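You operate a simulated robot arm through the tools that you are given. There is no shell and no other tool. Be economical: measure what you need, move in short steps, check, and stop when the job is done.

The job below is to be done with a simulated robot arm. You get a single attempt, and the scene is never put back.

## Task
Run the loaded washer through a short wash, then switch it off and pull the drawer open.
Fine: shut the drawer, set the dial, press start and wait for the green lamp; the drum stays in the basket, the prime key stays.

It is judged by the outcome, as a careful person would: the job done as asked, and still so three seconds after it is handed in. It fails if anything else is knocked over, pushed out of place, dropped, spilled or broken.

## Robot
A 6-joint arm with a two-finger gripper on a trunk, on a base that drives. Base frame: it is fixed to the floor where the robot stands at the start and does not move with it; the origin is under the middle of the robot, x ahead of it, y to its left, z up; the surface under the hand at the start is at about z = 0.628. Lengths are in m, angles in degrees, forces in N, time in s.
With the tool pointing down near the work surface it reaches from about 0.1 to 0.78 m from the robot's upright axis, wherever it stands. Its first joint turns from -166.0 to 166.0 degrees. Places, roughly: blue basket in the washer drawer [0.5, 0.2, 0.6]; green drum (11x11x7 cm) [0.5, 0.2, 0.6]; steel washer [0.8, 0.5, 0.4]; washer dial [0.4, 0.4, 0.8]; washer drawer [0.5, 0.2, 0.6]; washer panel [0.6, 0.3, 0.8]; washer prime key [0.8, 0.2, 0.8]; washer start key [0.6, 0.3, 0.8]. Payload 2.45 kg.
Tool frame: the origin (TCP) lies between the finger pads and is the grasp point; the fingertips stand 0.026 m ahead of it; z points along the fingers, y is the line along which they close. Largest opening 0.096 m; the body of the gripper starts 0.069 m behind the TCP.
Orientation is told as [roll, pitch, yaw] about the base's x, y, z axes, in that order, counted from this pose: with the fingers straight down and closing along the base's y, the tool's x points along the base's -x, its y along +y and its z along -z.

## Interface
- The arm moves only by the tool drive_tool. Its argument "deltas" is a list that holds one entry, the list of rows, each a list of 7 numbers: the shift along the tool's x, y, z in m, then the turn, a rotation vector about the tool's x, y, z in degrees, then the gripper command, from -1 (shut) to 1 (fully open), values between in proportion. In form: [[[dx, dy, dz, ax, ay, az, claw], ...]]. A call has 1 to 8 rows; each row is the pose to reach, as a shift and turn from the pose commanded when the call began, along the tool's axes at that moment. Rows are played at 5 a second. More than 0.05 m and 8.6 degrees between two rows, or a gripper value outside its range, and nothing of the call is played. Where a pose cannot be reached the arm comes as near as it can. A force on the tool above 50 N (or 10 N above the force at the start of the call, whichever is more), or a blocked arm, ends the call early, and 0.2 s more pass. The fingers move at their own pace and stop on an object; they squeeze with about 20 N. The grip force told is the motor's: it shows also when the fingers shut on nothing. Time passes only in rows, and 0.2 s behind the last, so rows that repeat a pose let the fingers close. The reply holds the time, the measured pose of the TCP, the force on the tool along the base axes, the opening and the grip force, in the units named above and with some noise, with the torque about the TCP (base axes, N m) and any sound that the robot's microphone picked up.
- Cameras (640 x 400 px; columns grow to the right, rows downward): "scene" is now at [0.0252, 0.1684, 1.0617]; the picture's right is [0.11, -0.99, 0.00], its down [-0.65, -0.07, -0.76] and it looks along [0.75, 0.09, -0.66] (base axes); focal length 214 px, centre (320, 200). "wrist" rides on the gripper at [0.082, 0.003, -0.098] in the tool frame; the picture's right is [-0.04, 1.00, 0.00], its down [-0.73, -0.03, -0.68] and it looks along [-0.68, -0.03, 0.73] (tool axes); focal length 256 px, centre (320, 200). There is no depth. A picture from a camera that has moved, and an enlarged one, comes with that camera's place and axes in the base frame and with its lens.
- camera(camera): a new picture of that camera. No time passes.
- move_column(by): slides the trunk up (or, below 0, down) by that many m; the arm and the scene camera ride with it, the base frame stays. It gives what a move gives, with no picture.
- drive_base(legs): drives the robot by 1 to 6 legs, each [ahead, turn to the left] in m and degrees, along the robot's own axes; the way and the turn of a leg run together, so that a leg with both is an arc; at most 1.5 m and 180 degrees a leg. The arm and the cameras ride along, it lands a little off, and it stops where it bumps. It gives what a move gives.
- pan_tilt(pan, tilt): turns the head with the scene camera to pan (to the left, within 155 degrees either way) and tilt (down, from -29 to 69), counted from straight ahead of the robot. It gives what a move gives.
- enlarge(camera, box): a new picture of the part [left, top, right, bottom] of that camera's present view, enlarged. No time passes.
- hand_in(): hands the job in; it is judged then, once.

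Go step by step. Nothing tells you exact positions but the pictures and the camera data: compare them with the known pose of the tool, close in by small moves and look again before you grip or let go. The budget is 120 turns and 78 pictures, counting those below and the enlarged ones. Unless the task says otherwise, let go and move clear before handing in, and close with one line.

The tools are called after "Emit:" by a JSON object that holds its "name" and its "arguments". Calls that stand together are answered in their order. drive_tool: Moves the arm, as the interface text tells. Its arguments: {"type":"object","properties":{"deltas":{"type":"array"}},"required":["deltas"]} The other tools are called the same way: move_column (by) slides the trunk up or down; drive_base (legs) drives the base; pan_tilt (pan, tilt) turns the head that bears the scene camera; camera (camera) takes a picture; enlarge (camera, box) takes an enlarged picture of a part of a camera's view; hand_in () hands the job in.

At the start:

```text
clock: 0.0
ee_pos: [0.4377, 0.3021, 0.9288]
ee_rot: [0.0, 0.0, 0.1]
contact_force: [0.8, 0.0, 0.5]
torque: [-0.02, 0.02, -0.03]
width: 0.096
gripper_force: 0.1
trunk travel left (down, up): [-0.102, 0.048]
robot x, y, heading: [-0.0022, 0.0027, -0.1]
head pan, tilt: [6.5, 41.0]
```

scene: 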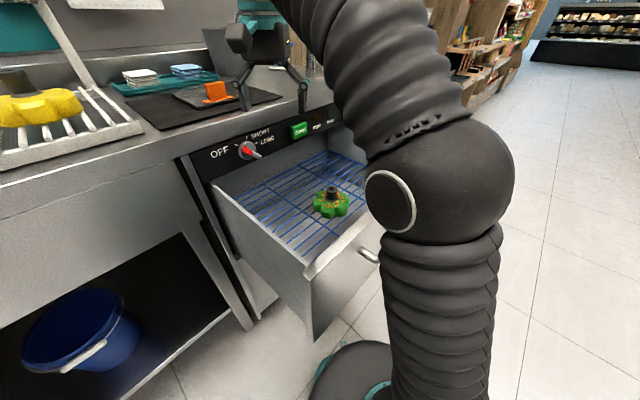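
wrist: 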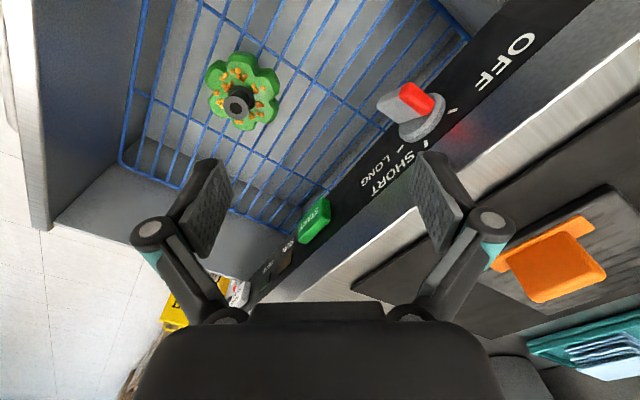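

I see the open drawer holding the basket and green drum, and a panel with a dial (OFF/SHORT/LONG) and keys. First I'll look closer at the panel from both cameras.

Emit:
{"name": "enlarge", "arguments": {"camera": "scene", "box": [180, 90, 400, 228]}}

Emit:
{"name": "enlarge", "arguments": {"camera": "wrist", "box": [220, 0, 580, 225]}}

```text
2.90 times, centred on (290, 159) of scene
camera zoom: at [0.0252, 0.1684, 1.0617], right [0.11, -0.99, 0.0], down [-0.65, -0.07, -0.76], along [0.75, 0.09, -0.66], focal length 622 px, centre (407, 319)
```

zoom: 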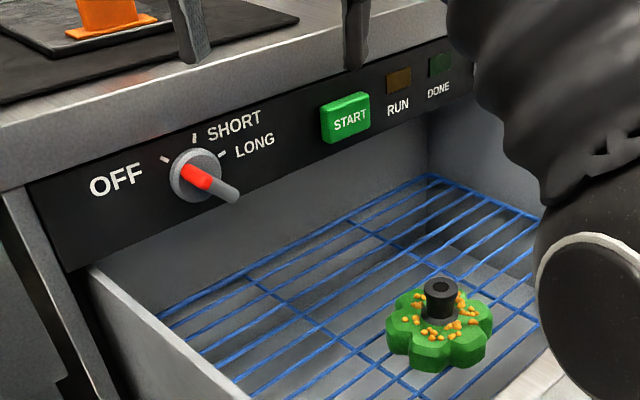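

```text
1.78 times, centred on (400, 112) of wrist
camera zoom: at [0.355, 0.306, 1.0291], right [0.04, 1.0, 0.0], down [0.73, -0.03, 0.68], along [0.68, -0.03, -0.73], focal length 455 px, centre (178, 356)
```

zoom: 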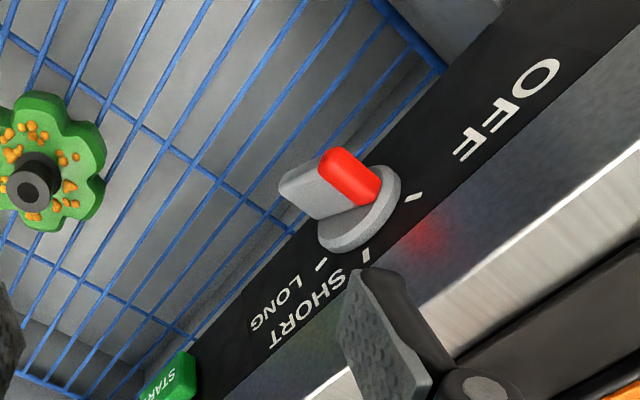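

The dial sits near (0.459, 0.391, 0.819) with red pointing at OFF, and START near (0.586, 0.292, 0.817). The panel therefore faces roughly (-0.62, -0.79). I'll swing the hand, closed and high up, outside the drawer front, turned square to it.

Emit:
{"name": "drive_tool", "arguments": {"deltas": [[[0.015, -0.04, 0, 0, 0, -7.4, -1], [0.03, -0.08, 0, 0, 0, -14.8, -1], [0.045, -0.12, 0, 0, 0, -22.2, -1], [0.06, -0.16, 0, 0, 0, -29.6, -1], [0.075, -0.2, 0, 0, 0, -37, -1], [0.09, -0.24, 0, 0, 0, -44.4, -1], [0.11, -0.28, 0, 0, 0, -52, -1], [0.11, -0.28, 0, 0, 0, -52, -1]]]}}

Emit:
{"name": "camera", "arguments": {"camera": "scene"}}

Emit:
{"name": "camera", "arguments": {"camera": "wrist"}}

```text
clock: 1.8
ee_pos: [0.3299, 0.0195, 0.9324]
ee_rot: [0.0, 0.0, 52.2]
contact_force: [0.3, 0.0, 1.0]
torque: [0.01, -0.01, 0.0]
width: 0.0
gripper_force: 19.7
trunk travel left (down, up): [-0.102, 0.048]
robot x, y, heading: [0.0006, -0.0018, -0.0]
head pan, tilt: [6.5, 41.0]
```

```text
73 pictures are left
camera scene: at [0.0251, 0.1683, 1.0617], right [0.11, -0.99, 0.0], down [-0.65, -0.07, -0.76], along [0.75, 0.09, -0.66], focal length 214 px, centre (320, 200)
```

scene: 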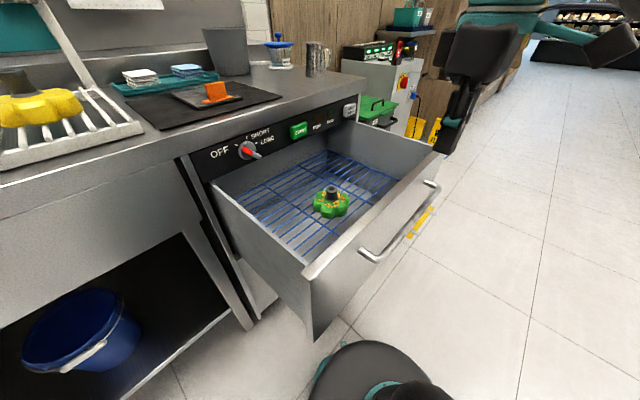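

```text
72 pictures are left
camera wrist: at [0.2759, -0.0427, 1.0323], right [-0.76, 0.65, 0.0], down [0.47, 0.56, 0.68], along [0.44, 0.52, -0.73], focal length 256 px, centre (320, 200)
```

wrist: 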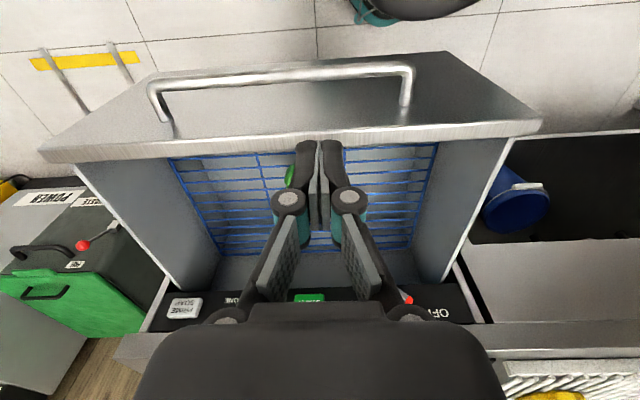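

The drawer top edge is near z = 0.775. The drawer front runs from about (0.18, 0.20) to (0.56, -0.10), with a bar handle in the middle. I'll look closer at the handle.

Emit:
{"name": "enlarge", "arguments": {"camera": "scene", "box": [300, 140, 460, 300]}}

Emit:
{"name": "enlarge", "arguments": {"camera": "wrist", "box": [20, 30, 560, 330]}}

```text
2.50 times, centred on (380, 220) of scene
camera zoom: at [0.0251, 0.1683, 1.0617], right [0.11, -0.99, 0.0], down [-0.65, -0.07, -0.76], along [0.75, 0.09, -0.66], focal length 536 px, centre (170, 150)
```

zoom: 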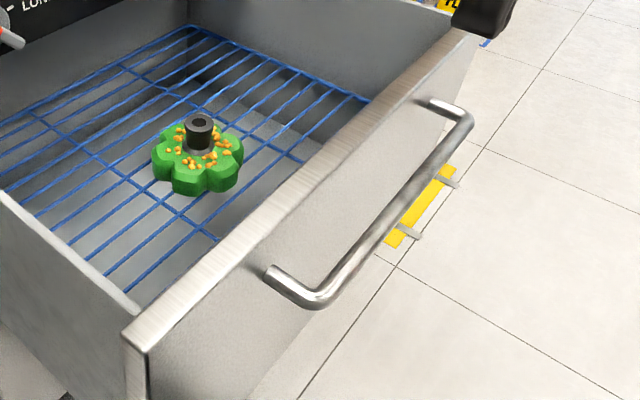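

```text
1.19 times, centred on (290, 180) of wrist
camera zoom: at [0.2759, -0.0427, 1.0323], right [-0.76, 0.65, 0.0], down [0.47, 0.56, 0.68], along [0.44, 0.52, -0.73], focal length 303 px, centre (356, 224)
```

zoom: 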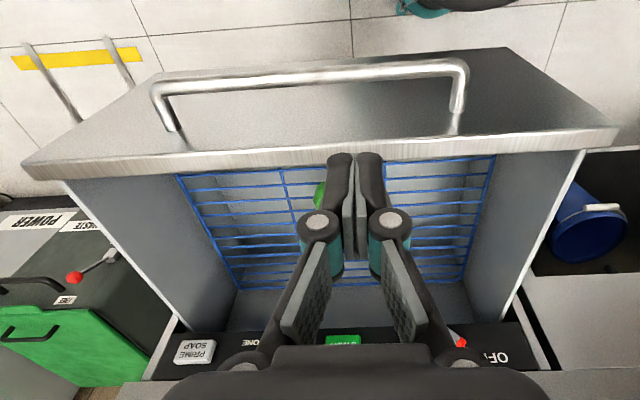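

The handle bar is centred near (0.37, 0.00, 0.73), about 4 cm off the front, and the drawer needs about 0.33 m of travel to shut. I'll go down outside the bar, tilting the fingertips towards the drawer.

Emit:
{"name": "drive_tool", "arguments": {"deltas": [[[0.02, -0.012, 0, 0, -7.5, 0, -1], [0.04, -0.025, 0, 0, -15, 0, -1], [0.058, -0.041, 0, 0, -22.5, 0, -1], [0.058, -0.041, 0.04, 0, -30, 0, -1], [0.058, -0.041, 0.085, 0, -30, 0, -1], [0.058, -0.041, 0.13, 0, -30, 0, -1], [0.058, -0.041, 0.175, 0, -30, 0, -1], [0.058, -0.041, 0.205, 0, -30, 0, -1]]]}}

Emit:
{"name": "camera", "arguments": {"camera": "scene"}}

Emit:
{"name": "camera", "arguments": {"camera": "wrist"}}

```text
clock: 3.6
ee_pos: [0.331, -0.0309, 0.7154]
ee_rot: [2.8, -29.7, 55.0]
contact_force: [0.0, -0.1, 0.2]
torque: [-0.03, -0.01, 0.01]
width: 0.0
gripper_force: 19.9
trunk travel left (down, up): [-0.102, 0.048]
robot x, y, heading: [-0.0015, -0.0013, 0.1]
head pan, tilt: [6.5, 41.0]
```

```text
69 pictures are left
camera scene: at [0.0251, 0.1683, 1.0617], right [0.11, -0.99, 0.0], down [-0.65, -0.07, -0.76], along [0.75, 0.09, -0.66], focal length 214 px, centre (320, 200)
```

scene: 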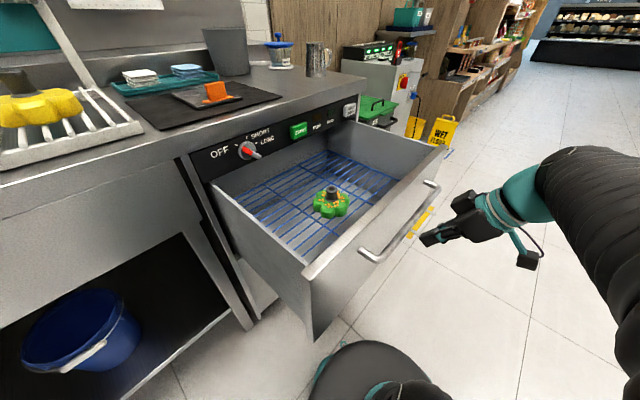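

```text
68 pictures are left
camera wrist: at [0.2639, -0.1304, 0.7614], right [-0.81, 0.58, 0.06], down [0.22, 0.21, 0.95], along [0.54, 0.79, -0.3], focal length 256 px, centre (320, 200)
```

wrist: 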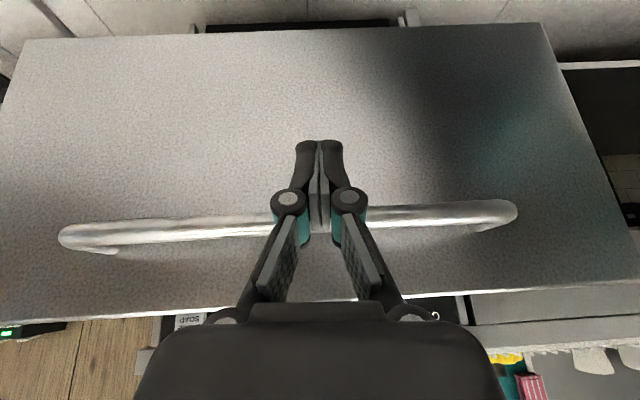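

The fingers stand just outside the bar centre. I'll push along the drawer's direction in short steps.

Emit:
{"name": "drive_tool", "arguments": {"deltas": [[[-0.013, -0.0006, 0.0074, 0, 0, 0, -1], [-0.026, -0.0013, 0.0148, 0, 0, 0, -1], [-0.0434, -0.0021, 0.0247, 0, 0, 0, -1], [-0.0608, -0.003, 0.0345, 0, 0, 0, -1], [-0.0782, -0.0039, 0.0444, 0, 0, 0, -1], [-0.0956, -0.0047, 0.0542, 0, 0, 0, -1], [-0.113, -0.0056, 0.0641, 0, 0, 0, -1], [-0.1303, -0.0065, 0.074, 0, 0, 0, -1]]]}}

Emit:
{"name": "camera", "arguments": {"camera": "scene"}}

```text
clock: 5.4
ee_pos: [0.4217, 0.066, 0.7269]
ee_rot: [0.0, -30.1, 52.1]
contact_force: [0.6, -0.1, -0.4]
torque: [-0.02, -0.03, 0.0]
width: 0.0001
gripper_force: 19.9
trunk travel left (down, up): [-0.102, 0.048]
robot x, y, heading: [0.0007, 0.0006, 0.2]
head pan, tilt: [6.5, 41.0]
```

```text
67 pictures are left
camera scene: at [0.025, 0.1683, 1.0618], right [0.11, -0.99, 0.0], down [-0.65, -0.07, -0.76], along [0.75, 0.09, -0.66], focal length 214 px, centre (320, 200)
```

scene: 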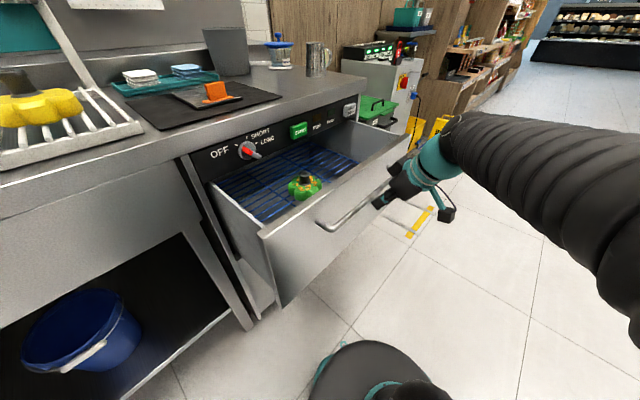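

The drawer is following and the drum rides along. I'll continue pushing.

Emit:
{"name": "drive_tool", "arguments": {"deltas": [[[-0.0173, 0, 0.01, 0, 0, 0, -1], [-0.039, 0, 0.0225, 0, 0, 0, -1], [-0.0606, 0, 0.035, 0, 0, 0, -1], [-0.0823, 0, 0.0475, 0, 0, 0, -1], [-0.1039, 0, 0.06, 0, 0, 0, -1], [-0.1256, 0, 0.0725, 0, 0, 0, -1], [-0.1472, 0, 0.085, 0, 0, 0, -1], [-0.1645, 0, 0.095, 0, 0, 0, -1]]]}}

Emit:
{"name": "camera", "arguments": {"camera": "scene"}}

Emit:
{"name": "camera", "arguments": {"camera": "wrist"}}

```text
clock: 7.2
ee_pos: [0.5391, 0.2148, 0.7262]
ee_rot: [0.0, -30.2, 52.0]
contact_force: [0.0, 0.0, -0.9]
torque: [0.02, 0.0, -0.01]
width: 0.0
gripper_force: 19.6
trunk travel left (down, up): [-0.102, 0.048]
robot x, y, heading: [-0.0025, -0.0002, -0.0]
head pan, tilt: [6.5, 41.0]
```

```text
66 pictures are left
camera scene: at [0.0251, 0.1683, 1.0617], right [0.11, -0.99, 0.0], down [-0.65, -0.07, -0.76], along [0.75, 0.09, -0.66], focal length 214 px, centre (320, 200)
```

scene: 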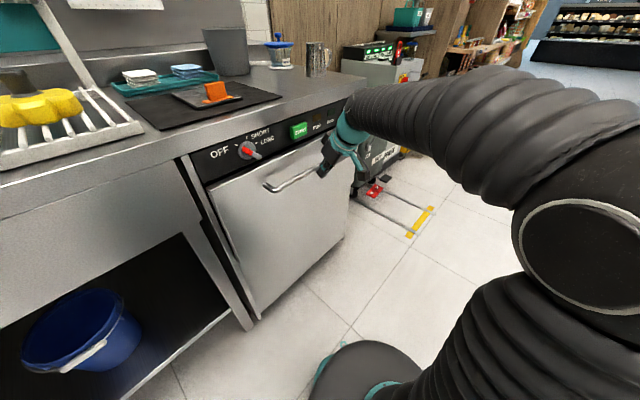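

```text
65 pictures are left
camera wrist: at [0.4618, 0.122, 0.7708], right [-0.77, 0.64, 0.02], down [0.2, 0.21, 0.96], along [0.61, 0.74, -0.3], focal length 256 px, centre (320, 200)
```

wrist: 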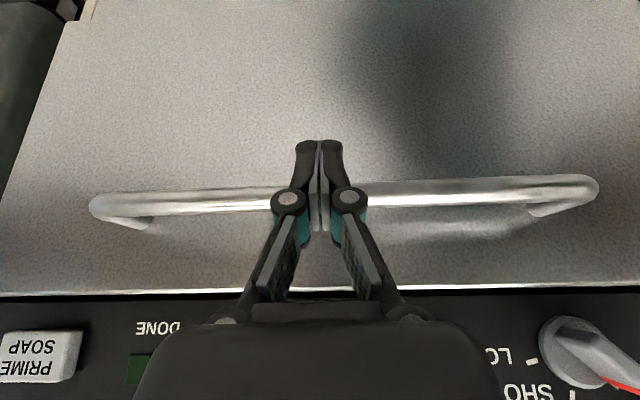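

The drawer is nearly shut. I'll creep until it stops.

Emit:
{"name": "drive_tool", "arguments": {"deltas": [[[-0.0087, 0, 0.005, 0, 0, 0, -1], [-0.0173, 0, 0.01, 0, 0, 0, -1], [-0.026, 0, 0.015, 0, 0, 0, -1], [-0.0346, 0, 0.02, 0, 0, 0, -1], [-0.0433, 0, 0.025, 0, 0, 0, -1]]]}}

Emit:
{"name": "camera", "arguments": {"camera": "scene"}}

```text
clock: 8.1
ee_pos: [0.5566, 0.2366, 0.7222]
ee_rot: [0.1, -29.2, 52.0]
contact_force: [-2.1, -3.4, -2.1]
torque: [-0.01, 0.08, 0.01]
width: 0.0001
gripper_force: 19.9
trunk travel left (down, up): [-0.102, 0.048]
robot x, y, heading: [-0.0003, -0.0031, -0.2]
head pan, tilt: [6.5, 41.0]
stopped in row 4: the force on the tool passed its limit at 63 N (the readings are from after the stop); the commanded pose is now the measured one
```

```text
64 pictures are left
camera scene: at [0.0253, 0.1681, 1.0617], right [0.11, -0.99, 0.0], down [-0.65, -0.07, -0.76], along [0.75, 0.08, -0.66], focal length 214 px, centre (320, 200)
```

scene: 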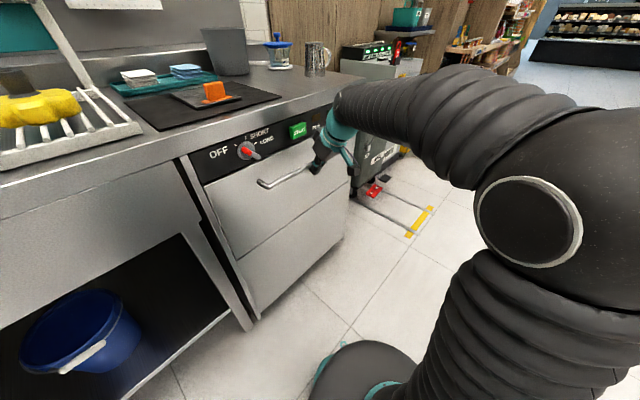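

The drawer is shut, with a hard stop at 63 N. I'll back away and bring the hand level in front of the panel, between the dial and START.

Emit:
{"name": "drive_tool", "arguments": {"deltas": [[[0.026, 0, -0.015, 0, 0, 0, -1], [0.052, 0, -0.03, 0, -8, 0, -1], [0.078, 0, -0.045, 0, -16, 0, -1], [0.0987, 0.01, -0.066, 0, -24, 0, -1], [0.098, 0.03, -0.09, 0, -32, 0, -1], [0.095, 0.05, -0.12, 0, -40, 0, -1], [0.092, 0.07, -0.145, 0, -48, 0, -1], [0.0886, 0.094, -0.1666, 0, -56, 0, -1]]]}}

Emit:
{"name": "camera", "arguments": {"camera": "scene"}}

Emit:
{"name": "camera", "arguments": {"camera": "wrist"}}

```text
clock: 9.9
ee_pos: [0.3827, 0.1712, 0.826]
ee_rot: [1.0, -85.4, 51.0]
contact_force: [0.4, -0.3, 0.1]
torque: [0.01, 0.0, 0.02]
width: 0.0
gripper_force: 20.4
trunk travel left (down, up): [-0.102, 0.048]
robot x, y, heading: [-0.0023, -0.0027, -0.2]
head pan, tilt: [6.5, 41.0]
```

```text
63 pictures are left
camera scene: at [0.0254, 0.1682, 1.0617], right [0.11, -0.99, 0.0], down [-0.65, -0.07, -0.76], along [0.75, 0.08, -0.66], focal length 214 px, centre (320, 200)
```

scene: 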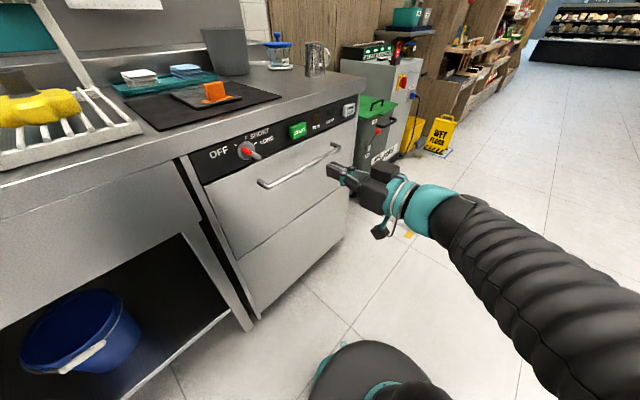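

```text
62 pictures are left
camera wrist: at [0.3143, 0.0898, 0.7531], right [-0.79, 0.62, 0.04], down [-0.36, -0.51, 0.79], along [0.51, 0.6, 0.62], focal length 256 px, centre (320, 200)
```

wrist: 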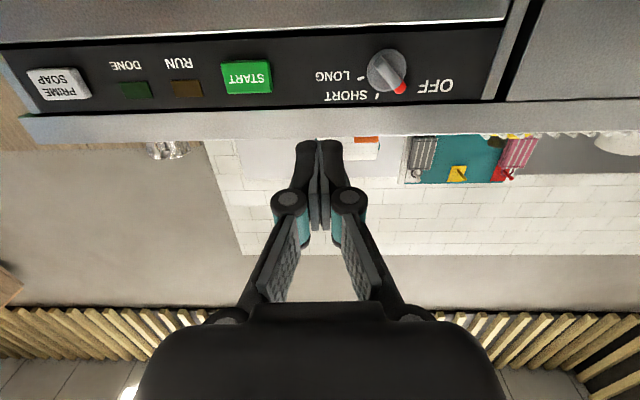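

The drawer is flush. I'll zoom in on the dial to read its angle and tick marks.

Emit:
{"name": "enlarge", "arguments": {"camera": "wrist", "box": [220, 30, 476, 120]}}

Emit:
{"name": "enlarge", "arguments": {"camera": "scene", "box": [190, 100, 350, 200]}}

```text
2.50 times, centred on (348, 75) of wrist
camera zoom: at [0.3143, 0.0898, 0.7531], right [-0.79, 0.62, 0.04], down [-0.36, -0.51, 0.79], along [0.51, 0.6, 0.62], focal length 640 px, centre (250, 512)
```

zoom: 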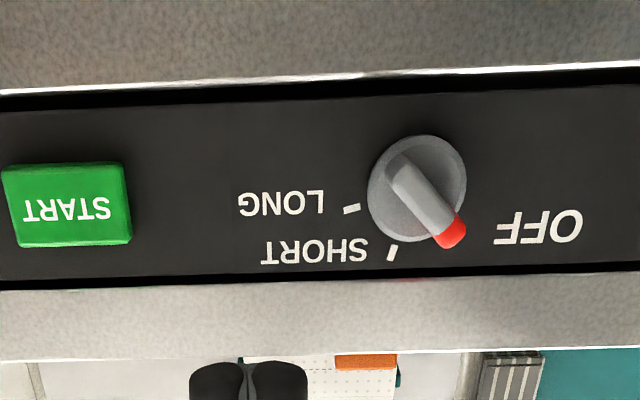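

```text
4.00 times, centred on (270, 150) of scene
camera zoom: at [0.0254, 0.1682, 1.0617], right [0.11, -0.99, 0.0], down [-0.65, -0.07, -0.76], along [0.75, 0.08, -0.66], focal length 858 px, centre (520, 400)
```

zoom: 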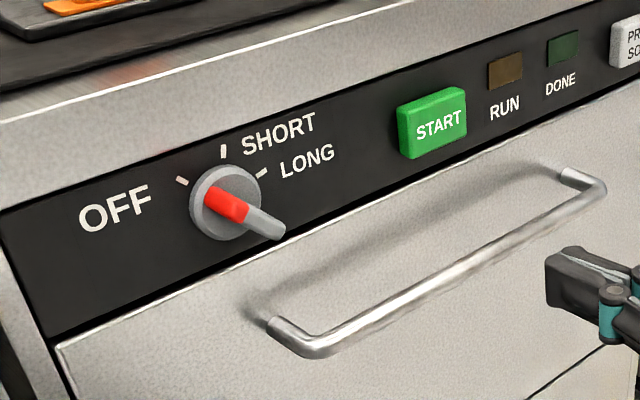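

The ticks are 60° apart: OFF at -45°, SHORT at +15° and LONG at +75° from vertical. The dial centre is about l = 0.121 along the panel, z = 0.819. I'll line the hand up straight in front of it, rolled to straddle the grip bar, half open.

Emit:
{"name": "drive_tool", "arguments": {"deltas": [[[0, 0.0095, 0.0163, 0.24, -0.58, -5.62, 0.0], [0, 0.0191, 0.0325, 0.48, -1.16, -11.24, 0.0], [0, 0.0286, 0.0488, 0.72, -1.74, -16.86, 0.0], [0, 0.0382, 0.065, 0.96, -2.32, -22.48, 0.0], [0, 0.0477, 0.0814, 1.2, -2.9, -28.1, 0.0], [0, 0.0573, 0.0976, 1.44, -3.49, -33.7, 0.0], [0, 0.0668, 0.114, 1.68, -4.07, -39.3, 0.0], [0, 0.0764, 0.125, 1.92, -4.65, -44.97, 0.0]]]}}

Emit:
{"name": "camera", "arguments": {"camera": "scene"}}

Emit:
{"name": "camera", "arguments": {"camera": "wrist"}}

```text
clock: 11.7
ee_pos: [0.4051, 0.2794, 0.861]
ee_rot: [-88.6, -45.6, 141.9]
contact_force: [0.0, 0.1, -0.7]
torque: [0.0, -0.02, 0.01]
width: 0.0478
gripper_force: 0.1
out of reach, approached as far as the arm can: row 6, 7, 8
trunk travel left (down, up): [-0.102, 0.048]
robot x, y, heading: [-0.0007, 0.0027, -0.1]
head pan, tilt: [6.5, 41.0]
```

```text
59 pictures are left
camera scene: at [0.0253, 0.1682, 1.0617], right [0.11, -0.99, 0.0], down [-0.65, -0.07, -0.76], along [0.75, 0.08, -0.66], focal length 214 px, centre (320, 200)
```

scene: 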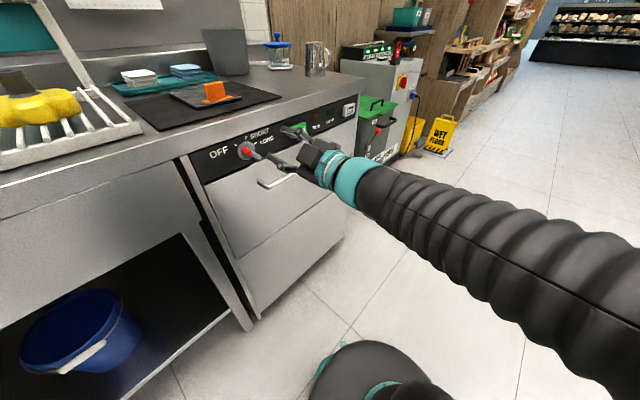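

```text
58 pictures are left
camera wrist: at [0.3882, 0.1664, 0.803], right [-0.6, 0.44, -0.67], down [-0.8, -0.24, 0.56], along [0.08, 0.87, 0.49], focal length 256 px, centre (320, 200)
```

wrist: 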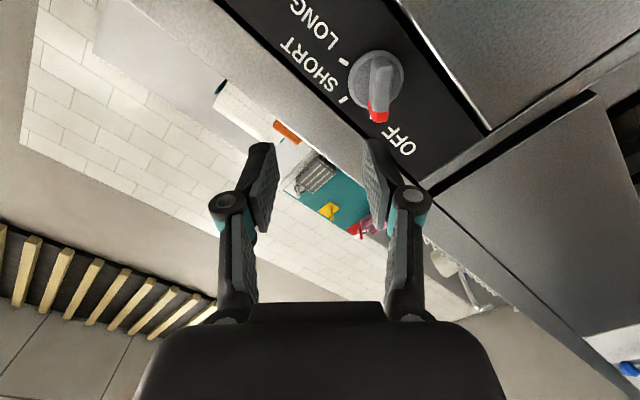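

The arm couldn't reach that rolled pose and stopped at d = 0.47, 4 cm too high. I'll back off, un-roll and test whether the level approach reaches, to find out which limit this is.

Emit:
{"name": "drive_tool", "arguments": {"deltas": [[[0.006, 0.001, -0.02, 0, 0, 6, 0.0], [0.012, 0.002, -0.04, 0, 0, 12, 0.0], [0.018, 0.003, -0.06, 0, 0, 18, -1], [0.025, 0.004, -0.08, 0, 0, 24, -1], [0.031, 0.005, -0.08, 0, 0, 30, -1], [0.037, 0.006, -0.08, 0, 0, 36, -1], [0.044, 0.007, -0.08, 0, 0, 41, -1], [0.05, 0.008, -0.08, 0, 0, 45, -1]]]}}

Emit:
{"name": "drive_tool", "arguments": {"deltas": [[[0, 0, 0.02, 0, 0, 0, -1], [0, 0, 0.04, 0, 0, 0, -1], [0, 0, 0.06, 0, 0, 0, -1], [0, 0, 0.08, 0, 0, 0, -1], [0, 0, 0.1, 0, 0, 0, -1], [0, 0, 0.12, 0, 0, 0, -1]]]}}

```text
clock: 13.5
ee_pos: [0.3795, 0.1953, 0.8167]
ee_rot: [137.9, -89.7, -85.8]
contact_force: [-0.2, 0.2, 0.3]
torque: [0.01, 0.04, -0.01]
width: 0.0
gripper_force: 19.5
trunk travel left (down, up): [-0.102, 0.048]
robot x, y, heading: [-0.0016, -0.0035, -0.1]
head pan, tilt: [6.5, 41.0]
```

```text
clock: 14.9
ee_pos: [0.4519, 0.2919, 0.8159]
ee_rot: [159.9, -89.8, -107.8]
contact_force: [0.0, -0.8, -0.9]
torque: [-0.03, -0.01, 0.01]
width: 0.0
gripper_force: 19.3
trunk travel left (down, up): [-0.102, 0.048]
robot x, y, heading: [0.0002, 0.0009, -0.3]
head pan, tilt: [6.5, 41.0]
```

The level pose reaches fine (d = 0.508, z = 0.816), so the roll was the limit. I'll slide level over to the dial's line and back slightly, then roll gradually to see how far it goes.

Emit:
{"name": "drive_tool", "arguments": {"deltas": [[[0, 0.015, -0.01, 0, 0, 0, 0], [0, 0.03, -0.02, 0, 0, 0, 0], [0, 0.045, -0.02, 0, 0, 0, 0], [-0.003, 0.056, -0.02, 0, 0, 0, 0]]]}}

Emit:
{"name": "drive_tool", "arguments": {"deltas": [[[0, 0, 0, 0, 0, -6, 0], [0, 0, 0, 0, 0, -12, 0], [0, 0, 0, 0, 0, -18, 0], [0, 0, 0, 0, 0, -24, 0], [0, 0, 0, 0, 0, -30, 0], [0, 0, 0, 0, 0, -36, 0], [0, 0, 0, 0, 0, -41, 0], [0, 0, 0, 0, 0, -45, 0]]]}}

Emit:
{"name": "camera", "arguments": {"camera": "wrist"}}

```text
clock: 15.9
ee_pos: [0.3973, 0.3094, 0.821]
ee_rot: [149.2, -89.7, -97.1]
contact_force: [-0.2, 0.5, 0.2]
torque: [-0.01, -0.02, 0.05]
width: 0.048
gripper_force: 0.1
trunk travel left (down, up): [-0.102, 0.048]
robot x, y, heading: [0.0008, -0.0024, -0.4]
head pan, tilt: [6.5, 41.0]
```

```text
clock: 17.7
ee_pos: [0.3993, 0.2751, 0.8593]
ee_rot: [-88.9, -45.5, 142.1]
contact_force: [-1.1, 0.2, -0.2]
torque: [0.01, 0.01, 0.03]
width: 0.048
gripper_force: 0.0
out of reach, approached as far as the arm can: row 5, 6, 7, 8
trunk travel left (down, up): [-0.102, 0.048]
robot x, y, heading: [0.0027, 0.0008, -0.1]
head pan, tilt: [6.5, 41.0]
```

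```text
57 pictures are left
camera wrist: at [0.3824, 0.1627, 0.8017], right [-0.6, 0.44, -0.67], down [-0.8, -0.24, 0.55], along [0.08, 0.87, 0.49], focal length 256 px, centre (320, 200)
```

wrist: 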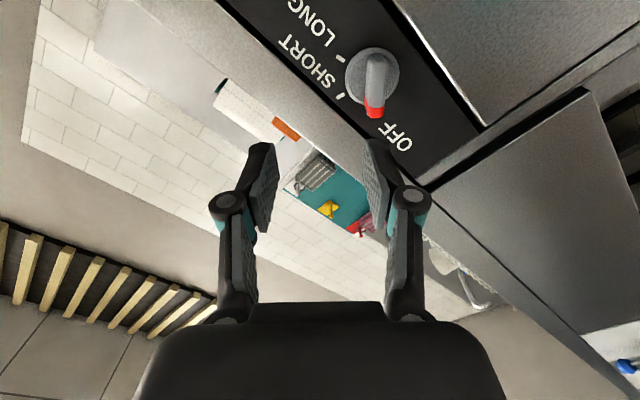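

Rolling works to about -24°. I'll roll back to -22°; closing the fingers there should swing the bar into line, after which I can turn it on.

Emit:
{"name": "drive_tool", "arguments": {"deltas": [[[0, 0, 0, 0, 0, 6, 0], [0, 0, 0, 0, 0, 12, 0], [0, 0, 0, 0, 0, 18, 0], [0, 0, 0, 0, 0, 23, 0], [0, 0, 0, 0, 0, 23, 0]]]}}

Emit:
{"name": "camera", "arguments": {"camera": "wrist"}}

Emit:
{"name": "camera", "arguments": {"camera": "scene"}}

```text
clock: 18.9
ee_pos: [0.3987, 0.2734, 0.8578]
ee_rot: [-90.5, -68.3, 142.4]
contact_force: [0.7, -0.8, -0.9]
torque: [0.0, -0.01, -0.03]
width: 0.0482
gripper_force: 0.1
trunk travel left (down, up): [-0.102, 0.048]
robot x, y, heading: [-0.0016, -0.0007, -0.2]
head pan, tilt: [6.5, 41.0]
```

```text
56 pictures are left
camera wrist: at [0.3609, 0.1795, 0.7829], right [-0.74, 0.58, -0.33], down [-0.61, -0.39, 0.69], along [0.27, 0.72, 0.64], focal length 256 px, centre (320, 200)
```

wrist: 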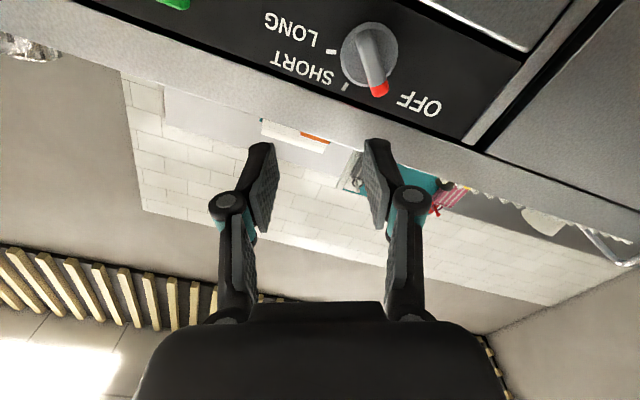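

```text
55 pictures are left
camera scene: at [0.0253, 0.1682, 1.0617], right [0.11, -0.99, 0.0], down [-0.65, -0.07, -0.76], along [0.75, 0.08, -0.66], focal length 214 px, centre (320, 200)
```

scene: 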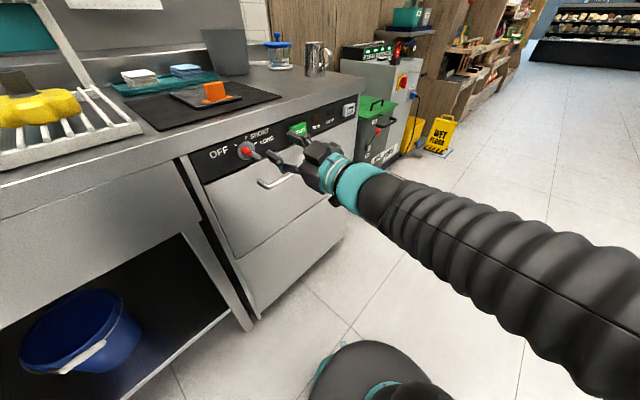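

The dial centre is confirmed at l = 0.122, z = 0.818. I'll shift over it at this roll, still standing off.

Emit:
{"name": "drive_tool", "arguments": {"deltas": [[[0.009, 0.0125, 0, 0, 0, 0, 0], [0.018, 0.025, 0, 0, 0, 0, 0], [0.027, 0.0376, 0, 0, 0, 0, 0], [0.027, 0.0376, 0.02, 0, 0, 0, 0], [0.027, 0.0376, 0.04, 0, 0, 0, 0]]]}}

Emit:
{"name": "camera", "arguments": {"camera": "wrist"}}

Emit:
{"name": "enlarge", "arguments": {"camera": "scene", "box": [190, 100, 350, 200]}}

```text
clock: 20.1
ee_pos: [0.4071, 0.3188, 0.8214]
ee_rot: [-89.9, -68.2, 142.4]
contact_force: [0.7, 0.1, 0.2]
torque: [-0.01, 0.01, -0.04]
width: 0.0479
gripper_force: 0.1
out of reach, approached as far as the arm can: row 5
trunk travel left (down, up): [-0.102, 0.048]
robot x, y, heading: [-0.0008, 0.0017, -0.4]
head pan, tilt: [6.5, 41.0]
```

```text
54 pictures are left
camera wrist: at [0.3675, 0.2244, 0.7447], right [-0.75, 0.58, -0.33], down [-0.61, -0.39, 0.69], along [0.27, 0.72, 0.64], focal length 256 px, centre (320, 200)
```

wrist: 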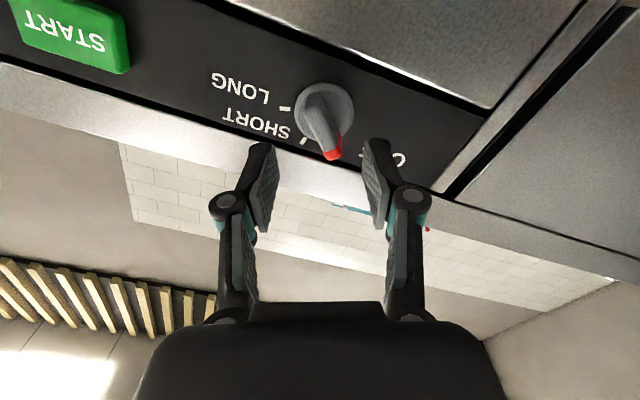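

```text
4.00 times, centred on (270, 150) of scene
camera zoom: at [0.0252, 0.1682, 1.0617], right [0.11, -0.99, 0.0], down [-0.65, -0.07, -0.76], along [0.75, 0.08, -0.66], focal length 858 px, centre (520, 400)
```

zoom: 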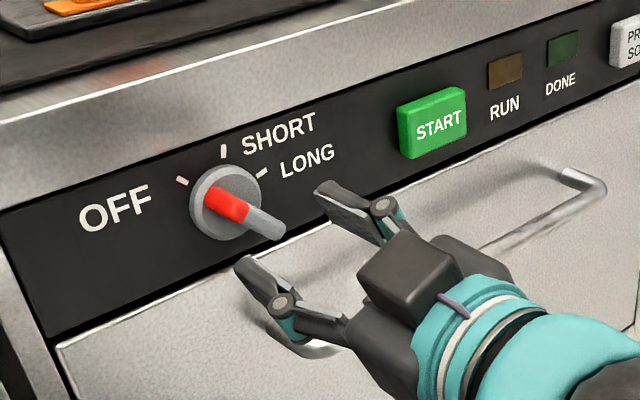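

At this roll the arm stalls at d = 0.50, and I need about 0.55. I'll try the level hand with shut fingers instead, nudging the red end clockwise from its left side, so I back off, level out and test reach left of the dial.

Emit:
{"name": "drive_tool", "arguments": {"deltas": [[[0, 0, -0.02, 0, 0, 0, -1], [0, 0, -0.04, 0, 0, 5.5, -1], [0, 0, -0.04, 0, 0, 11, -1], [0, 0, -0.04, 0, 0, 16.5, -1], [0, 0, -0.04, 0, 0, 22, -1]]]}}

Emit:
{"name": "drive_tool", "arguments": {"deltas": [[[0, 0.015, 0, 0, 0, 0, -1], [0, 0.03, 0, 0, 0, 0, -1], [0, 0.044, 0, 0, 0, 0, -1], [0, 0.044, 0.025, 0, 0, 0, -1], [0, 0.044, 0.05, 0, 0, 0, -1], [0, 0.044, 0.07, 0, 0, 0, -1]]]}}

Emit:
{"name": "camera", "arguments": {"camera": "wrist"}}

Emit:
{"name": "camera", "arguments": {"camera": "scene"}}

```text
clock: 21.3
ee_pos: [0.3822, 0.2866, 0.8209]
ee_rot: [134.5, -89.7, -82.6]
contact_force: [-0.8, -0.8, -0.3]
torque: [-0.03, 0.02, -0.03]
width: 0.0002
gripper_force: 20.7
trunk travel left (down, up): [-0.102, 0.048]
robot x, y, heading: [-0.0009, -0.0017, -0.1]
head pan, tilt: [6.5, 41.0]
```

```text
clock: 22.7
ee_pos: [0.3933, 0.368, 0.8217]
ee_rot: [143.3, -89.9, -91.0]
contact_force: [0.1, 0.2, 1.2]
torque: [0.04, 0.0, 0.0]
width: 0.0
gripper_force: 19.6
trunk travel left (down, up): [-0.102, 0.048]
robot x, y, heading: [0.0004, -0.0006, -0.1]
head pan, tilt: [6.5, 41.0]
```

```text
52 pictures are left
camera wrist: at [0.3296, 0.2933, 0.7411], right [-0.79, 0.61, 0.04], down [-0.39, -0.56, 0.73], along [0.47, 0.56, 0.68], focal length 256 px, centre (320, 200)
```

wrist: 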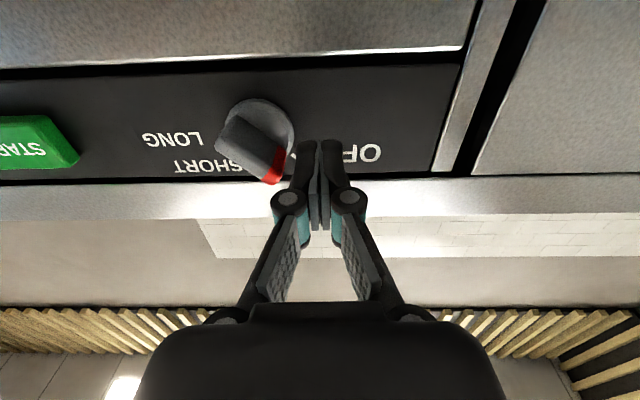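

```text
51 pictures are left
camera scene: at [0.0251, 0.1681, 1.0617], right [0.11, -0.99, 0.0], down [-0.65, -0.07, -0.76], along [0.75, 0.08, -0.66], focal length 214 px, centre (320, 200)
```

scene: 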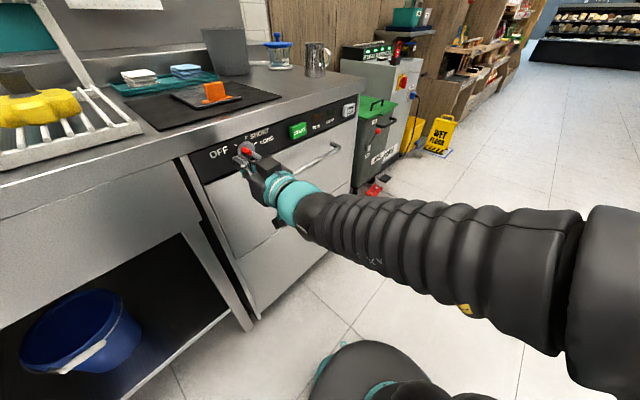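

Level reaches well. I'll roll +15° so the finger face matches the bar's SHORT direction, rise slightly and go in to bar depth, still left of the red end.

Emit:
{"name": "drive_tool", "arguments": {"deltas": [[[-0.009, 0.0005, 0, 0, 0, 5, -1], [-0.0175, 0.001, 0, 0, 0, 10, -1], [-0.0175, 0.001, 0.004, 0, 0, 15, -1], [-0.0175, 0.001, 0.009, 0, 0, 15, -1], [-0.0175, 0.001, 0.015, 0, 0, 15, -1]]]}}

Emit:
{"name": "camera", "arguments": {"camera": "wrist"}}

Emit:
{"name": "enlarge", "arguments": {"camera": "scene", "box": [190, 100, 350, 200]}}

```text
clock: 23.9
ee_pos: [0.3999, 0.3817, 0.8385]
ee_rot: [90.3, -74.8, -37.7]
contact_force: [-0.1, -0.3, 0.0]
torque: [0.0, -0.02, -0.03]
width: 0.0001
gripper_force: 19.5
trunk travel left (down, up): [-0.102, 0.048]
robot x, y, heading: [0.0018, -0.0024, -0.2]
head pan, tilt: [6.5, 41.0]
```

```text
50 pictures are left
camera wrist: at [0.32, 0.3179, 0.7628], right [-0.76, 0.58, 0.3], down [-0.24, -0.67, 0.7], along [0.61, 0.46, 0.65], focal length 256 px, centre (320, 200)
```

wrist: 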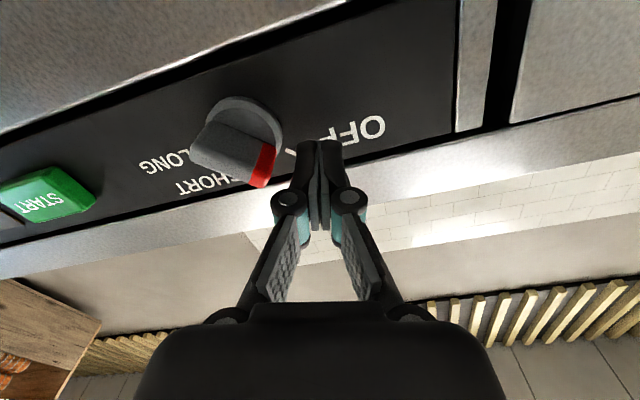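

```text
4.00 times, centred on (270, 150) of scene
camera zoom: at [0.0253, 0.1682, 1.0617], right [0.11, -0.99, 0.0], down [-0.65, -0.07, -0.76], along [0.75, 0.08, -0.66], focal length 858 px, centre (520, 400)
```

zoom: 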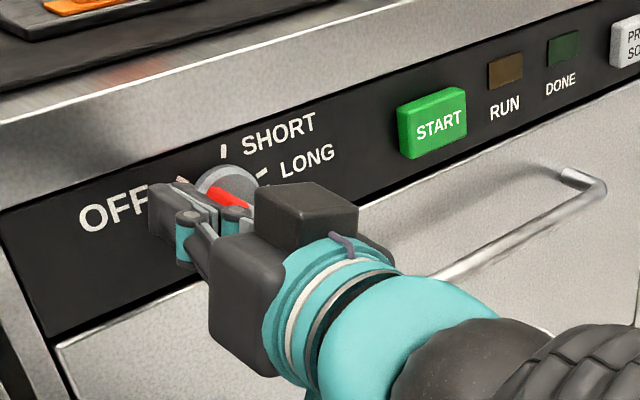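

The fingertips are beside the red end at bar depth. I'll push right in small steps towards the SHORT angle.

Emit:
{"name": "drive_tool", "arguments": {"deltas": [[[0, -0.006, 0, 0, 0, 0, -1], [0, -0.011, 0, 0, 0, 0, -1], [0, -0.016, 0, 0, 0, 0, -1], [0, -0.021, 0, 0, 0, 0, -1], [0, -0.025, 0, 0, 0, 0, -1]]]}}

Emit:
{"name": "camera", "arguments": {"camera": "wrist"}}

Emit:
{"name": "enlarge", "arguments": {"camera": "scene", "box": [190, 100, 350, 200]}}

```text
clock: 25.0
ee_pos: [0.4124, 0.3704, 0.8427]
ee_rot: [96.1, -75.2, -43.2]
contact_force: [-7.4, 2.9, 10.2]
torque: [-0.01, -0.1, 0.02]
width: 0.0001
gripper_force: 20.1
trunk travel left (down, up): [-0.102, 0.048]
robot x, y, heading: [-0.0012, -0.001, 0.4]
head pan, tilt: [6.5, 41.0]
stopped in row 5: the force on the tool passed its limit at 55 N (the readings are from after the stop); the commanded pose is now the measured one
```

```text
48 pictures are left
camera wrist: at [0.3348, 0.3089, 0.7635], right [-0.76, 0.57, 0.29], down [-0.25, -0.69, 0.68], along [0.59, 0.45, 0.67], focal length 256 px, centre (320, 200)
```

wrist: 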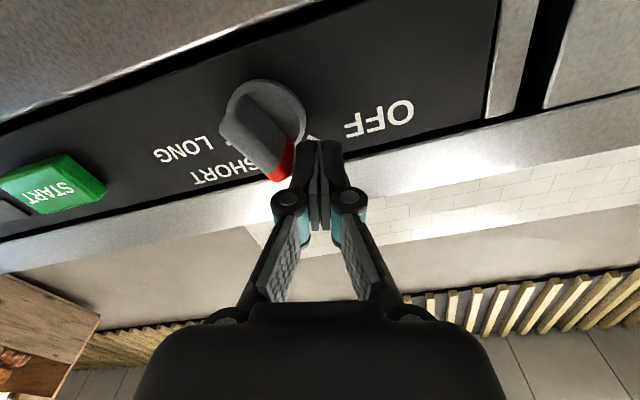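

```text
4.00 times, centred on (270, 150) of scene
camera zoom: at [0.023, 0.1684, 1.0616], right [0.12, -0.99, 0.0], down [-0.65, -0.08, -0.76], along [0.75, 0.09, -0.65], focal length 858 px, centre (520, 400)
```

zoom: 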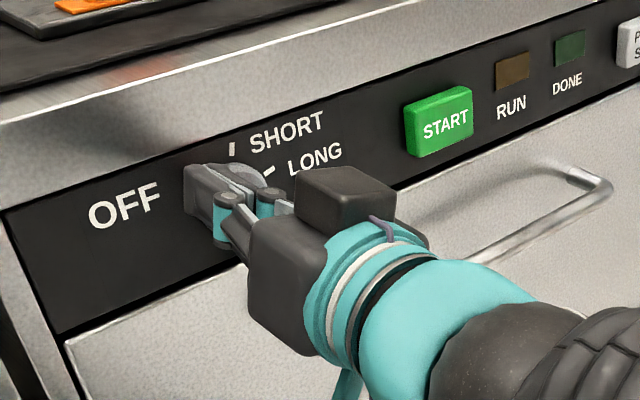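

That push was aimed too much at the hub, with little leverage. I'll back out left and go lower, so I can push the red end upward from below-left.

Emit:
{"name": "drive_tool", "arguments": {"deltas": [[[0.003, 0.0095, 0, 0, 0, 0, -1], [0.0058, 0.0187, 0, 0, 0, 0, -1], [0.015, 0.016, 0, 0, 0, 0, -1], [0.0295, 0.0123, 0, 0, 0, 0, -1]]]}}

Emit:
{"name": "camera", "arguments": {"camera": "wrist"}}

Emit:
{"name": "enlarge", "arguments": {"camera": "scene", "box": [190, 100, 350, 200]}}

```text
clock: 26.0
ee_pos: [0.4039, 0.3795, 0.8165]
ee_rot: [94.3, -75.0, -41.2]
contact_force: [0.7, 0.1, 0.2]
torque: [-0.02, 0.0, 0.02]
width: 0.0004
gripper_force: 20.3
out of reach, approached as far as the arm can: row 4
trunk travel left (down, up): [-0.102, 0.048]
robot x, y, heading: [0.0017, -0.0007, 0.3]
head pan, tilt: [6.5, 41.0]
```

```text
46 pictures are left
camera wrist: at [0.3253, 0.3173, 0.7374], right [-0.77, 0.57, 0.29], down [-0.25, -0.68, 0.69], along [0.59, 0.46, 0.66], focal length 256 px, centre (320, 200)
```

wrist: 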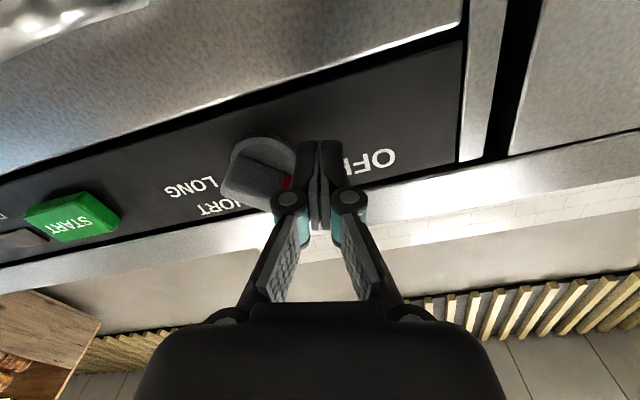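

```text
4.00 times, centred on (270, 150) of scene
camera zoom: at [0.024, 0.1684, 1.0617], right [0.12, -0.99, 0.0], down [-0.65, -0.08, -0.76], along [0.75, 0.09, -0.66], focal length 858 px, centre (520, 400)
```

zoom: 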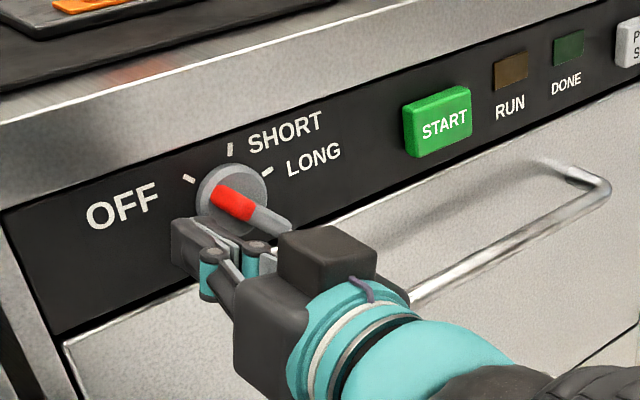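

The dial is still at OFF, with the fingers now below-left of its red end. I'll push up and right along the arc.

Emit:
{"name": "drive_tool", "arguments": {"deltas": [[[-0.0027, -0.0061, 0, 0, 0, 0, -1], [-0.0069, -0.008, 0, 0, 0, 0, -1], [-0.0112, -0.01, 0, 0, 0, 0, -1], [-0.0143, -0.0137, 0, 0, 0, 0, -1], [-0.0167, -0.0176, 0, 0, 0, 0, -1]]]}}

Emit:
{"name": "camera", "arguments": {"camera": "wrist"}}

Emit:
{"name": "enlarge", "arguments": {"camera": "scene", "box": [190, 100, 350, 200]}}

```text
clock: 27.2
ee_pos: [0.4186, 0.3669, 0.8283]
ee_rot: [95.0, -75.1, -42.3]
contact_force: [-5.7, 2.9, 3.0]
torque: [-0.02, 0.01, 0.01]
width: 0.0001
gripper_force: 20.0
trunk travel left (down, up): [-0.102, 0.048]
robot x, y, heading: [-0.0047, -0.0015, 0.1]
head pan, tilt: [6.5, 41.0]
```

```text
44 pictures are left
camera wrist: at [0.3397, 0.3052, 0.7498], right [-0.76, 0.57, 0.29], down [-0.25, -0.68, 0.69], along [0.6, 0.45, 0.67], focal length 256 px, centre (320, 200)
```

wrist: 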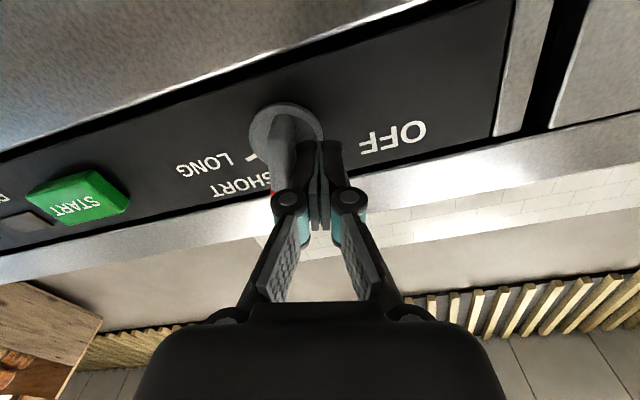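

```text
4.00 times, centred on (270, 150) of scene
camera zoom: at [0.0235, 0.1685, 1.0617], right [0.12, -0.99, 0.0], down [-0.65, -0.08, -0.76], along [0.75, 0.09, -0.66], focal length 858 px, centre (520, 400)
```

zoom: 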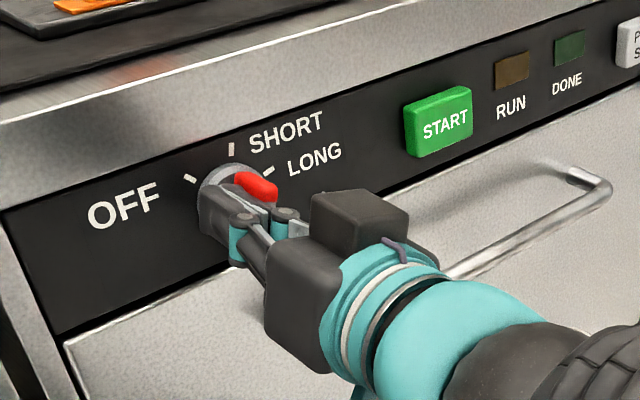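

The bar has swung up close to SHORT. I'll draw off left and back to read its angle.

Emit:
{"name": "drive_tool", "arguments": {"deltas": [[[0, 0.01, 0, 0, 0, 0, -1], [0, 0.012, -0.03, 0, 0, 0, -1], [0.0, 0.012, -0.07, 0, 0, 0, -1], [0.03, 0.012, -0.1, 0, 0, 0, -1]]]}}

Emit:
{"name": "enlarge", "arguments": {"camera": "wrist", "box": [160, 0, 480, 200]}}

Emit:
{"name": "enlarge", "arguments": {"camera": "scene", "box": [190, 100, 350, 200]}}

```text
clock: 28.2
ee_pos: [0.3452, 0.3015, 0.807]
ee_rot: [94.5, -75.0, -41.8]
contact_force: [0.0, -0.9, 0.2]
torque: [0.0, 0.03, 0.0]
width: 0.0
gripper_force: 20.0
out of reach, approached as far as the arm can: row 4
trunk travel left (down, up): [-0.102, 0.048]
robot x, y, heading: [0.0014, -0.0021, 0.5]
head pan, tilt: [6.5, 41.0]
```

```text
2.00 times, centred on (320, 100) of wrist
camera zoom: at [0.2665, 0.2394, 0.7289], right [-0.76, 0.58, 0.3], down [-0.25, -0.68, 0.69], along [0.6, 0.45, 0.66], focal length 512 px, centre (320, 400)
```

zoom: 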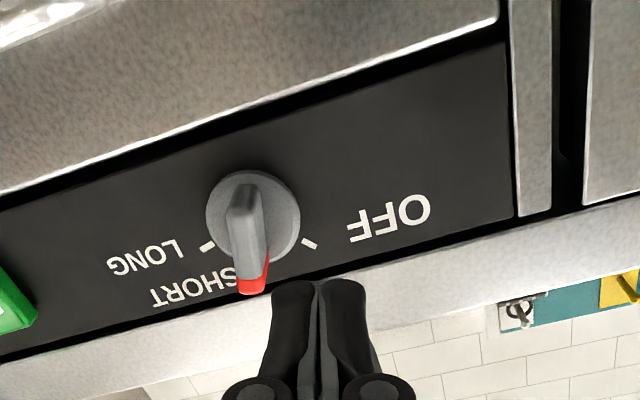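

```text
4.00 times, centred on (270, 150) of scene
camera zoom: at [0.0241, 0.1684, 1.0617], right [0.12, -0.99, 0.0], down [-0.65, -0.08, -0.76], along [0.75, 0.09, -0.66], focal length 858 px, centre (520, 400)
```

zoom: 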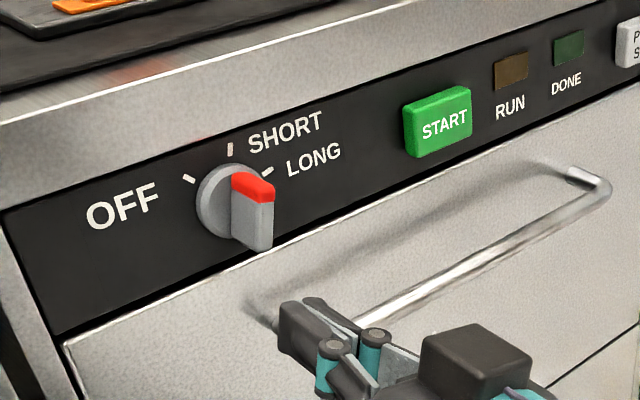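

The dial now reads SHORT. Next I'll go level in front of START, fingers shut.

Emit:
{"name": "drive_tool", "arguments": {"deltas": [[[-0.008, -0.023, 0, 0, 0, -2, -1], [-0.016, -0.046, 0, 0, 0, -4, -1], [-0.024, -0.07, 0, 0, 0, -6, -1], [-0.031, -0.093, 0, 0, 0, -8, -1], [-0.038, -0.116, 0, 0, 0, -10, -1], [-0.046, -0.14, 0.01, 0, 0, -12, -1], [-0.054, -0.163, 0.03, 0, 0, -14, -1], [-0.061, -0.1856, 0.05, 0, 0, -15, -1]]]}}

Emit:
{"name": "camera", "arguments": {"camera": "wrist"}}

Emit:
{"name": "enlarge", "arguments": {"camera": "scene", "box": [220, 80, 380, 180]}}

```text
clock: 30.0
ee_pos: [0.5308, 0.224, 0.8176]
ee_rot: [-172.3, -88.7, -135.0]
contact_force: [0.5, 0.2, 0.1]
torque: [-0.02, 0.0, 0.01]
width: 0.0
gripper_force: 20.7
trunk travel left (down, up): [-0.102, 0.048]
robot x, y, heading: [-0.0011, -0.0006, 0.5]
head pan, tilt: [6.5, 41.0]
```

```text
40 pictures are left
camera wrist: at [0.4692, 0.1497, 0.7356], right [-0.79, 0.61, 0.04], down [-0.4, -0.57, 0.72], along [0.46, 0.56, 0.69], focal length 256 px, centre (320, 200)
```

wrist: 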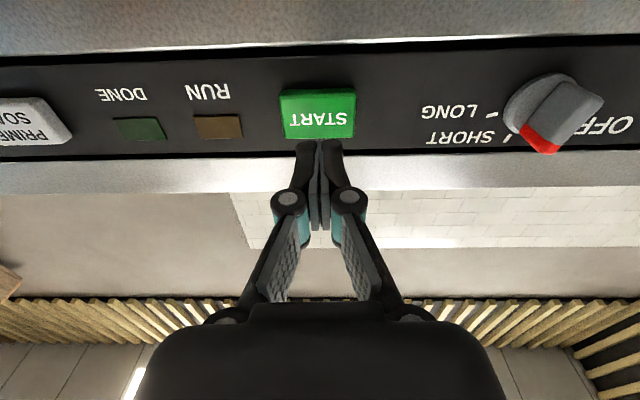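

```text
4.00 times, centred on (300, 130) of scene
camera zoom: at [0.0238, 0.1684, 1.0617], right [0.12, -0.99, 0.0], down [-0.65, -0.08, -0.76], along [0.75, 0.09, -0.66], focal length 858 px, centre (400, 480)
```

zoom: 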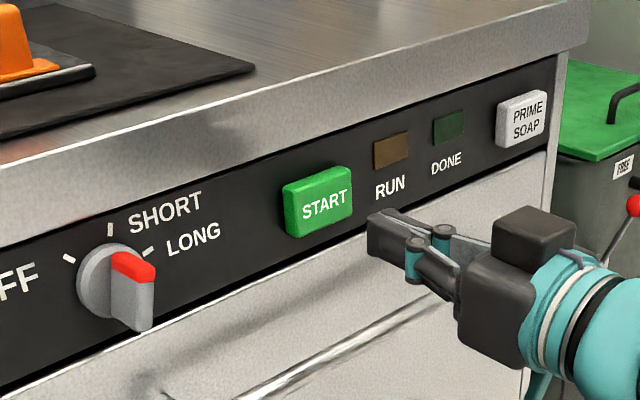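

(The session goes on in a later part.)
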